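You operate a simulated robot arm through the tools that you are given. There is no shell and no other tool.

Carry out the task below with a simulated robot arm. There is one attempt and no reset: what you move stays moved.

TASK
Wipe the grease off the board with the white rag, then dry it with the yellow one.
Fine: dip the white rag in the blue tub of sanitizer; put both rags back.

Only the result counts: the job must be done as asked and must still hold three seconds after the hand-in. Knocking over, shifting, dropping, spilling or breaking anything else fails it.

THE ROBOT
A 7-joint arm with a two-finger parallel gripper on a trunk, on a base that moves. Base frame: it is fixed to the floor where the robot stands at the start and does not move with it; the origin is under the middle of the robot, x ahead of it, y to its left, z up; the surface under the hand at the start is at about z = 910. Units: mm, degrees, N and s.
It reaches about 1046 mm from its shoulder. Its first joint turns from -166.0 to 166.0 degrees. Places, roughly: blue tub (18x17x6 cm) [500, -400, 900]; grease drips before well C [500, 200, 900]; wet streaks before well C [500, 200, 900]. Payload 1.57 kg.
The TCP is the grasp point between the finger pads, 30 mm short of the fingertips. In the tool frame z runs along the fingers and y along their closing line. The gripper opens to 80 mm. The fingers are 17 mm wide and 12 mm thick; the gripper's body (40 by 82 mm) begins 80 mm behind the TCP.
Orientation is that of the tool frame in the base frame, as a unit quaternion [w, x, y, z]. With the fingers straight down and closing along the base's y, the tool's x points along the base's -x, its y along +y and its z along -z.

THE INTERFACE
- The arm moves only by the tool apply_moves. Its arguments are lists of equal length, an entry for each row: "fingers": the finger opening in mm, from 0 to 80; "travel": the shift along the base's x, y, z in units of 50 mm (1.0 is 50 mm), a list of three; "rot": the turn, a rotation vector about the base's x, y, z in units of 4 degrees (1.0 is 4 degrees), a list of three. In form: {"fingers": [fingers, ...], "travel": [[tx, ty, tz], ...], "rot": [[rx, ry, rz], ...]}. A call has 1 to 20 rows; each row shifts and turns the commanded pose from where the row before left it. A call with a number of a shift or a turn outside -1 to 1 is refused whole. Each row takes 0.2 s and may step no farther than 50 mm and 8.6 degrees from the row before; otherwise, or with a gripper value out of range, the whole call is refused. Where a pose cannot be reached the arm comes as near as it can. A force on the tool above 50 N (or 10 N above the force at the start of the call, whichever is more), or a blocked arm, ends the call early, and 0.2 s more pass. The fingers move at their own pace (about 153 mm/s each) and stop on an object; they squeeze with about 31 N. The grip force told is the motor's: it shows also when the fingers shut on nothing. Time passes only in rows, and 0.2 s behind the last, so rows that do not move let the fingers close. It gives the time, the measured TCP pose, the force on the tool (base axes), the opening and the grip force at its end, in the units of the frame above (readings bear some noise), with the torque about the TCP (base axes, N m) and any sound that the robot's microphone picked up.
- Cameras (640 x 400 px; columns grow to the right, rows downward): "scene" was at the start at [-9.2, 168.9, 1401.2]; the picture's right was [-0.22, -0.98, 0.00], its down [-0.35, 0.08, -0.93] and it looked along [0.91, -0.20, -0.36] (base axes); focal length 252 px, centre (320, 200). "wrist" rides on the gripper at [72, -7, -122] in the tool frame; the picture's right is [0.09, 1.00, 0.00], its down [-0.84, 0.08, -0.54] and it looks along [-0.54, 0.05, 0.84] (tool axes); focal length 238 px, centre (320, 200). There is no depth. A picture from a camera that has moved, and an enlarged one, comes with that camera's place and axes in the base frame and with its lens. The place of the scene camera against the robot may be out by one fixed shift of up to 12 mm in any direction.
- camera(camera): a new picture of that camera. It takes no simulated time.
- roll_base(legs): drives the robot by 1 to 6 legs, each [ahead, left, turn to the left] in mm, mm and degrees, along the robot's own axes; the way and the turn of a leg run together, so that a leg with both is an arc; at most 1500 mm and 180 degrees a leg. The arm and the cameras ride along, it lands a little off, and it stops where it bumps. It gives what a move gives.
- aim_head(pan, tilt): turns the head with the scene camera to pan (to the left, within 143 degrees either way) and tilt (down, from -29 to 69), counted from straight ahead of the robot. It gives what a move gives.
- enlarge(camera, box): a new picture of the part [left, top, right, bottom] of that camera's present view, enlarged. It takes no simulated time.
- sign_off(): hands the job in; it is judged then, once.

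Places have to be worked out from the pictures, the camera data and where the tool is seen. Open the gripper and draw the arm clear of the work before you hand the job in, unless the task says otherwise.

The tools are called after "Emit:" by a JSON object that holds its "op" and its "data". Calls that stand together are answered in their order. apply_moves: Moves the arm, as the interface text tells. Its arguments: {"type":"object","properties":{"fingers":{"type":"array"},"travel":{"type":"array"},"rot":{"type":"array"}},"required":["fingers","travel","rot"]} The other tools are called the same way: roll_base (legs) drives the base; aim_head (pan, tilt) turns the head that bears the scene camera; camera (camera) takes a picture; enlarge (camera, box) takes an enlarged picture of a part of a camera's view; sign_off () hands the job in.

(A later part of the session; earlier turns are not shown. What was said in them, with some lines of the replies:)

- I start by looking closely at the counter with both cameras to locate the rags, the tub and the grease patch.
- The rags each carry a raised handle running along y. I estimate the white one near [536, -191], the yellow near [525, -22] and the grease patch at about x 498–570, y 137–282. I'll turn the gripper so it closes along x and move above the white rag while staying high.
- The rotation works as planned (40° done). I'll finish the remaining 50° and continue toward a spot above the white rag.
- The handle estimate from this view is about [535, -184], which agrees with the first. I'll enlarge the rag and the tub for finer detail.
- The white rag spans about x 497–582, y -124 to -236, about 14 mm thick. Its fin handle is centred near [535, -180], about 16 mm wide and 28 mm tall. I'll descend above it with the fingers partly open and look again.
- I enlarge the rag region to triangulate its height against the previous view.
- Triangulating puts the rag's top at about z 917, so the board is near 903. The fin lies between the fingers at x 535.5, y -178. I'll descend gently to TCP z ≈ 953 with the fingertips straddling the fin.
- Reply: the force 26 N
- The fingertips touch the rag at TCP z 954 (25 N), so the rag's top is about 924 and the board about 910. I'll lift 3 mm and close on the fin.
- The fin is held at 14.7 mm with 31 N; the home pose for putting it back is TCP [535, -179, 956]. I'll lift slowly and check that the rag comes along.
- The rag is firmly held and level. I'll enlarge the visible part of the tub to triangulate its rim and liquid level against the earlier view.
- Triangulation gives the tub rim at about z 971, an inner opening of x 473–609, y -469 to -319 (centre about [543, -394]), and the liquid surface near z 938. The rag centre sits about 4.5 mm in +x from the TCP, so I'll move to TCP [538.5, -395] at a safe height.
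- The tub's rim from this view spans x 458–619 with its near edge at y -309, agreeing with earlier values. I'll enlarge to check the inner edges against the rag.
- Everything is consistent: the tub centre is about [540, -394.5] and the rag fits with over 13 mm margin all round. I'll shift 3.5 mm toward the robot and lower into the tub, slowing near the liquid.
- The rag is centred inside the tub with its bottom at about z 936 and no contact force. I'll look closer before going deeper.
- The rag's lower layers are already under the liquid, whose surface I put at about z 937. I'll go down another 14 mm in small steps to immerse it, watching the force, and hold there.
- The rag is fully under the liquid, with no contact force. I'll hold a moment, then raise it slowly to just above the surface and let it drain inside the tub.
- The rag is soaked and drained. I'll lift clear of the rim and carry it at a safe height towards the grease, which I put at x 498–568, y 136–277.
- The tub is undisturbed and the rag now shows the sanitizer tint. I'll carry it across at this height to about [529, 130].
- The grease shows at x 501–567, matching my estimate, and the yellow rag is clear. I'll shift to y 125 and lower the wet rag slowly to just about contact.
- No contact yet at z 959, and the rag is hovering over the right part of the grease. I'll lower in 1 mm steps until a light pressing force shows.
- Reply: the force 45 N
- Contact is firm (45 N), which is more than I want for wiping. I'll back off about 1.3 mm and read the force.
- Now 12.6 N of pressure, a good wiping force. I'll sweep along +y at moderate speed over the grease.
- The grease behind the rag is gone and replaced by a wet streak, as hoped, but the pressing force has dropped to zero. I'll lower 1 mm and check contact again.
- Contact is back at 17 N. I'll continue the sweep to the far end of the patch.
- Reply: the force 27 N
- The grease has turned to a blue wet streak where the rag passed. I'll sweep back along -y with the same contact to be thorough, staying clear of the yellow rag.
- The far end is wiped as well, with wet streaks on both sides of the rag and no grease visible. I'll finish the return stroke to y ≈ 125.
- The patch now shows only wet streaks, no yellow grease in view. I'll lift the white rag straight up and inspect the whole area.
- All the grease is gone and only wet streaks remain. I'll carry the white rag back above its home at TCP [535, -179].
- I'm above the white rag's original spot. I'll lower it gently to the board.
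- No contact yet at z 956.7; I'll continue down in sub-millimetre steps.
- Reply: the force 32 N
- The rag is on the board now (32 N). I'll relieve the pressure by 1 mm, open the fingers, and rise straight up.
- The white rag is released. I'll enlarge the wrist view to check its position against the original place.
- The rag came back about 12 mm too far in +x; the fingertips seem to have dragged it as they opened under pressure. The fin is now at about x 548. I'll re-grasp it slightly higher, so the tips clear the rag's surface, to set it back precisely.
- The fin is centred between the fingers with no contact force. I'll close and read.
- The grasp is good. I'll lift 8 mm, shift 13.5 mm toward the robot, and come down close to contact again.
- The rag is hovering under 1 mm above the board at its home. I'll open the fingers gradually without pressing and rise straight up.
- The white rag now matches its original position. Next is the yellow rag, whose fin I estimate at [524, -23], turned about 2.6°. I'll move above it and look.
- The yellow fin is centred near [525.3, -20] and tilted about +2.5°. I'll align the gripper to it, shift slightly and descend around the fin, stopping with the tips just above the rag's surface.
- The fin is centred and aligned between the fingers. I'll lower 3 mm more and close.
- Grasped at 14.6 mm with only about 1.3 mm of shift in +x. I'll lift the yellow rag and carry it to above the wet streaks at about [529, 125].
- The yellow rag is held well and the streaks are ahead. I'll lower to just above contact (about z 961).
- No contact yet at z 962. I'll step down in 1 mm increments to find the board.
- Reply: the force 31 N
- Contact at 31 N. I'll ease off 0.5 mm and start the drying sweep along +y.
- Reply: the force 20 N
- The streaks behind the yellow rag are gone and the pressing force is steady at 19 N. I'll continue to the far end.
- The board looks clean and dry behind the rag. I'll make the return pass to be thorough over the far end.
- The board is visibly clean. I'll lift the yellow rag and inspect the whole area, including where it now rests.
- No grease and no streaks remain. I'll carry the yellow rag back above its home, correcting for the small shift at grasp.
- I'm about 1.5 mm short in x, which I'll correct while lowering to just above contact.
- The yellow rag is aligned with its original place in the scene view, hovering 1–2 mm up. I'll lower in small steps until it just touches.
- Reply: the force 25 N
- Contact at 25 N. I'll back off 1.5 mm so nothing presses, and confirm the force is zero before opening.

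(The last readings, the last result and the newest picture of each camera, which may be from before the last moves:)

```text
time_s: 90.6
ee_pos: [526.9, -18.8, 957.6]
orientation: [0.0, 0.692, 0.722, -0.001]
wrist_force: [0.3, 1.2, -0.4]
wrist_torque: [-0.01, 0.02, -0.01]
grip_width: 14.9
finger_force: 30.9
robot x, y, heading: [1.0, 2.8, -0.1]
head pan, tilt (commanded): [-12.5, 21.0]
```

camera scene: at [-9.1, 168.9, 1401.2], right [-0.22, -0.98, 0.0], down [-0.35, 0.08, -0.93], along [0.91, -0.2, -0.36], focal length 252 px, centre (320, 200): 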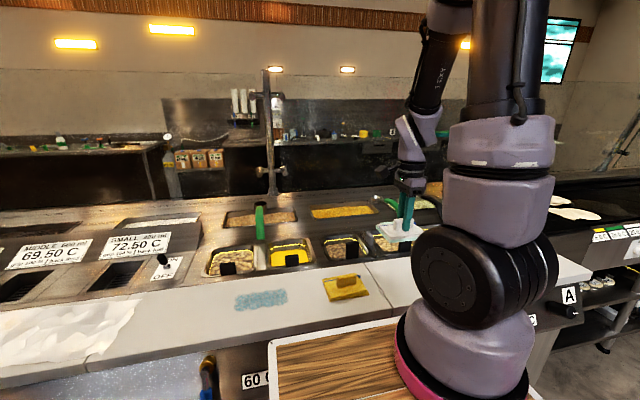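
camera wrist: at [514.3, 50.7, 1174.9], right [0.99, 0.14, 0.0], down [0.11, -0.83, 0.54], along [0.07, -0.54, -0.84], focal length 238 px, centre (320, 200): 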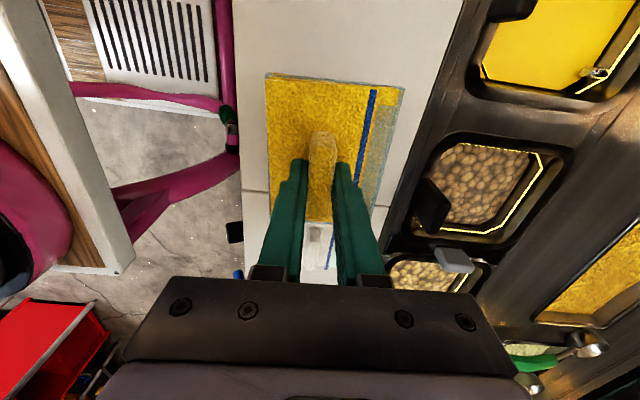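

Force is zero. I'll release slightly, rise 1.5 mm so the tips clear the rag's surface, then open fully and lift away.

Emit:
{"op": "apply_moves", "data": {"fingers": [18, 19, 20, 22, 28, 36, 44, 50, 50, 50, 50, 50, 50, 50], "travel": [[0, 0, 0], [0, 0, 0.02], [0, 0, 0.02], [0, 0, 0], [0, 0, 0], [0, 0, 0], [0, 0, 0], [0, 0, 0.04], [0, 0, 0.1], [0, 0, 0.2], [0, 0, 0.4], [0, 0, 0.5], [0, 0, 0.5], [0, 0, 0]], "rot": [[0, 0, 0], [0, 0, 0], [0, 0, 0], [0, 0, 0], [0, 0, 0], [0, 0, 0], [0, 0, 0], [0, 0, 0], [0, 0, 0], [0, 0, 0], [0, 0, 0], [0, 0, 0], [0, 0, 0], [0, 0, 0]]}}

Emit:
{"op": "camera", "data": {"camera": "wrist"}}

Emit:
{"op": "enlarge", "data": {"camera": "scene", "box": [300, 240, 430, 320]}}

```text
time_s: 93.6
ee_pos: [523.0, -19.0, 1046.1]
orientation: [0.0, 0.692, 0.722, -0.001]
wrist_force: [-0.1, -0.9, -0.1]
wrist_torque: [0.01, -0.01, 0.03]
grip_width: 49.9
finger_force: 0.1
robot x, y, heading: [-0.6, 0.4, -0.3]
head pan, tilt (commanded): [-12.5, 21.0]
```

```text
taken
camera wrist: at [514.0, 50.8, 1169.7], right [0.99, 0.13, 0.0], down [0.11, -0.83, 0.54], along [0.07, -0.54, -0.84], focal length 238 px, centre (320, 200)
```

wrist: 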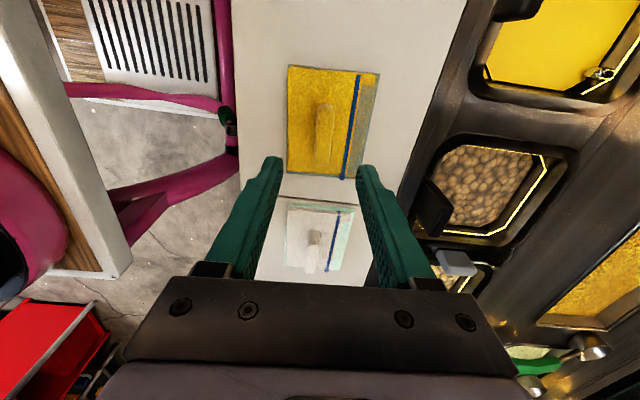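

```text
4.92 times, centred on (365, 280) of scene
camera zoom: at [-9.0, 168.9, 1401.2], right [-0.22, -0.98, 0.0], down [-0.35, 0.08, -0.93], along [0.91, -0.2, -0.36], focal length 1243 px, centre (98, -194)
```

zoom: 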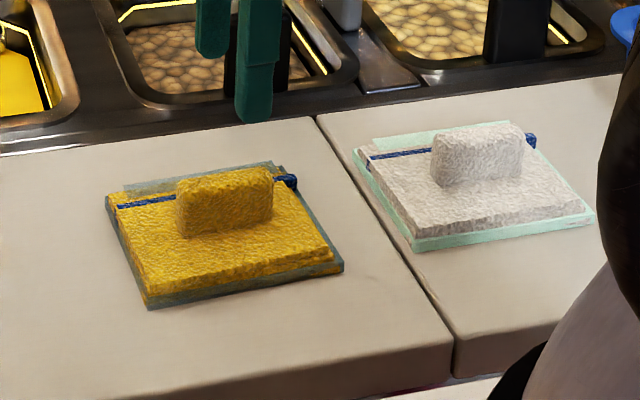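

Both rags match their starting places. I'll raise the arm well clear of the work and open the gripper fully.

Emit:
{"op": "apply_moves", "data": {"fingers": [60, 70, 80, 80, 80, 80, 80, 80, 80, 80], "travel": [[0, 0, 0.4], [0, 0, 0.6], [0, 0, 0.6], [0, 0, 0.6], [0, 0, 0.6], [0, 0, 0.6], [0, 0, 0.6], [0, 0, 0.5], [0, 0, 0.3], [0, 0, 0]], "rot": [[0, 0, 0], [0, 0, 0], [0, 0, 0], [0, 0, 0], [0, 0, 0], [0, 0, 0], [0, 0, 0], [0, 0, 0], [0, 0, 0], [0, 0, 0]]}}

Emit:
{"op": "camera", "data": {"camera": "scene"}}

Emit:
{"op": "camera", "data": {"camera": "wrist"}}

Emit:
{"op": "enlarge", "data": {"camera": "scene", "box": [160, 220, 420, 345]}}

```text
time_s: 95.8
ee_pos: [524.4, -19.9, 1287.7]
orientation: [0.0, 0.691, 0.722, 0.0]
wrist_force: [0.1, 0.1, -0.6]
wrist_torque: [-0.01, 0.03, -0.01]
grip_width: 79.9
finger_force: 0.2
robot x, y, heading: [-1.9, 1.1, -0.1]
head pan, tilt (commanded): [-12.5, 21.0]
```

```text
taken
camera scene: at [-9.1, 168.9, 1401.2], right [-0.22, -0.98, 0.0], down [-0.35, 0.08, -0.93], along [0.91, -0.2, -0.36], focal length 252 px, centre (320, 200)
```

scene: 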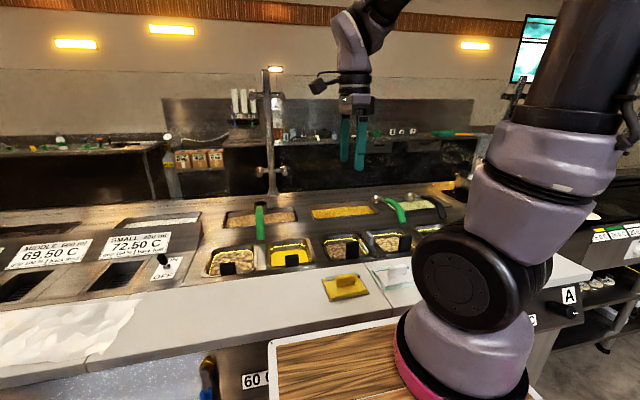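

```text
taken
camera wrist: at [514.9, 50.7, 1410.4], right [0.99, 0.14, 0.0], down [0.11, -0.83, 0.54], along [0.07, -0.54, -0.84], focal length 238 px, centre (320, 200)
```

wrist: 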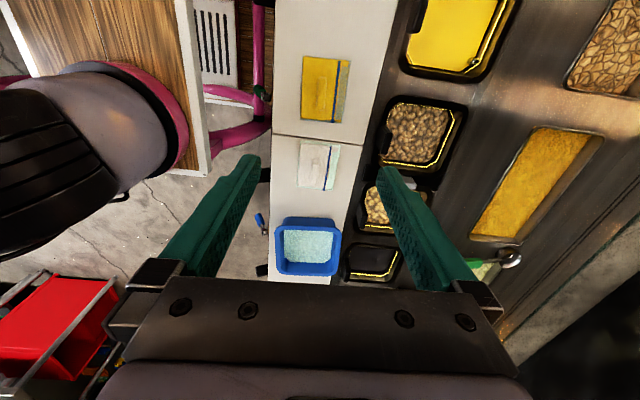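

```text
2.46 times, centred on (290, 282) of scene
camera zoom: at [-9.1, 168.9, 1401.2], right [-0.22, -0.98, 0.0], down [-0.35, 0.08, -0.93], along [0.91, -0.2, -0.36], focal length 621 px, centre (394, -3)
```

zoom: 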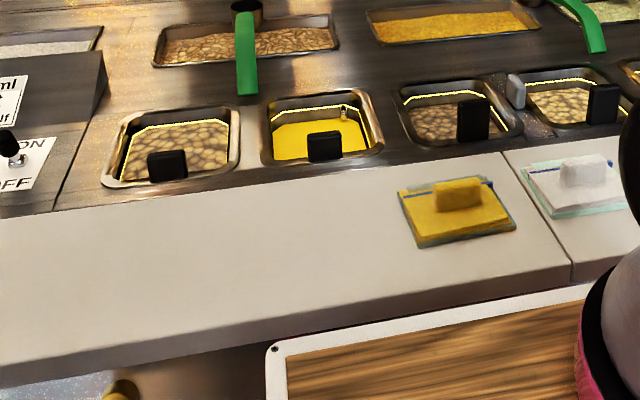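

The board looks clean and dry, the tub is upright, and both rags are home. I'll take one closer look at the former patch for residue.

Emit:
{"op": "enlarge", "data": {"camera": "scene", "box": [210, 270, 310, 332]}}

Emit:
{"op": "enlarge", "data": {"camera": "wrist", "box": [240, 0, 400, 280]}}

```text
6.40 times, centred on (260, 301) of scene
camera zoom: at [-9.1, 168.9, 1401.2], right [-0.22, -0.98, 0.0], down [-0.35, 0.08, -0.93], along [0.91, -0.2, -0.36], focal length 1615 px, centre (704, -446)
```

zoom: 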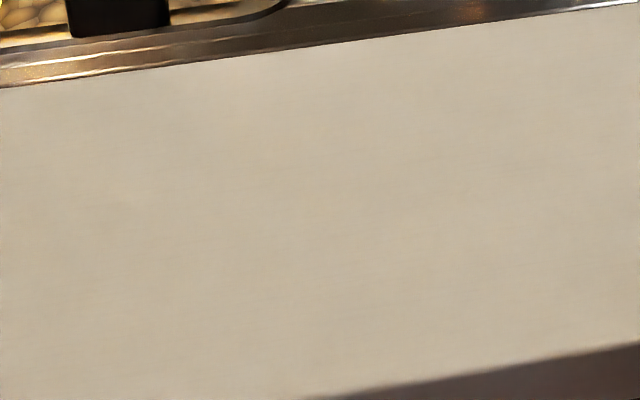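

```text
1.43 times, centred on (320, 140) of wrist
camera zoom: at [514.9, 50.7, 1410.4], right [0.99, 0.14, 0.0], down [0.11, -0.83, 0.54], along [0.07, -0.54, -0.84], focal length 340 px, centre (320, 286)
```

zoom: 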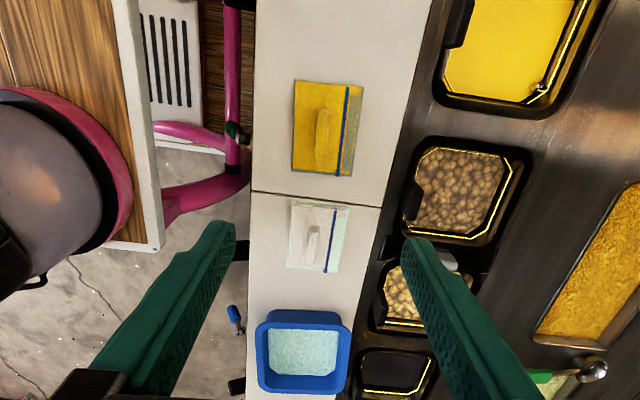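

The board shows no grease or wet streaks, both rags lie in their original places, the tub is undisturbed, and the gripper is open and clear. I'm handing the job in.

Emit:
{"op": "sign_off", "data": {}}

```text
The job is handed in.
```

The grease is off the board and the board is dry. Close-up pictures taken just before I handed the job in showed no grease or wet streaks.

- **Wiping:** I dipped the white rag fully in the blue tub and let it drain. I then wiped the whole grease patch with it in both directions.
- **Drying:** I went over the wet streaks with the yellow rag in both directions until none showed.
- **Rags:** Both are back in their original places. The white one first landed about 12 mm off because the fingers dragged it as they opened, so I picked it up again and set it right.
- **Everything else:** The tub looked upright and in place. I saw nothing spilled or knocked over, and the gripper was open and clear of the work.
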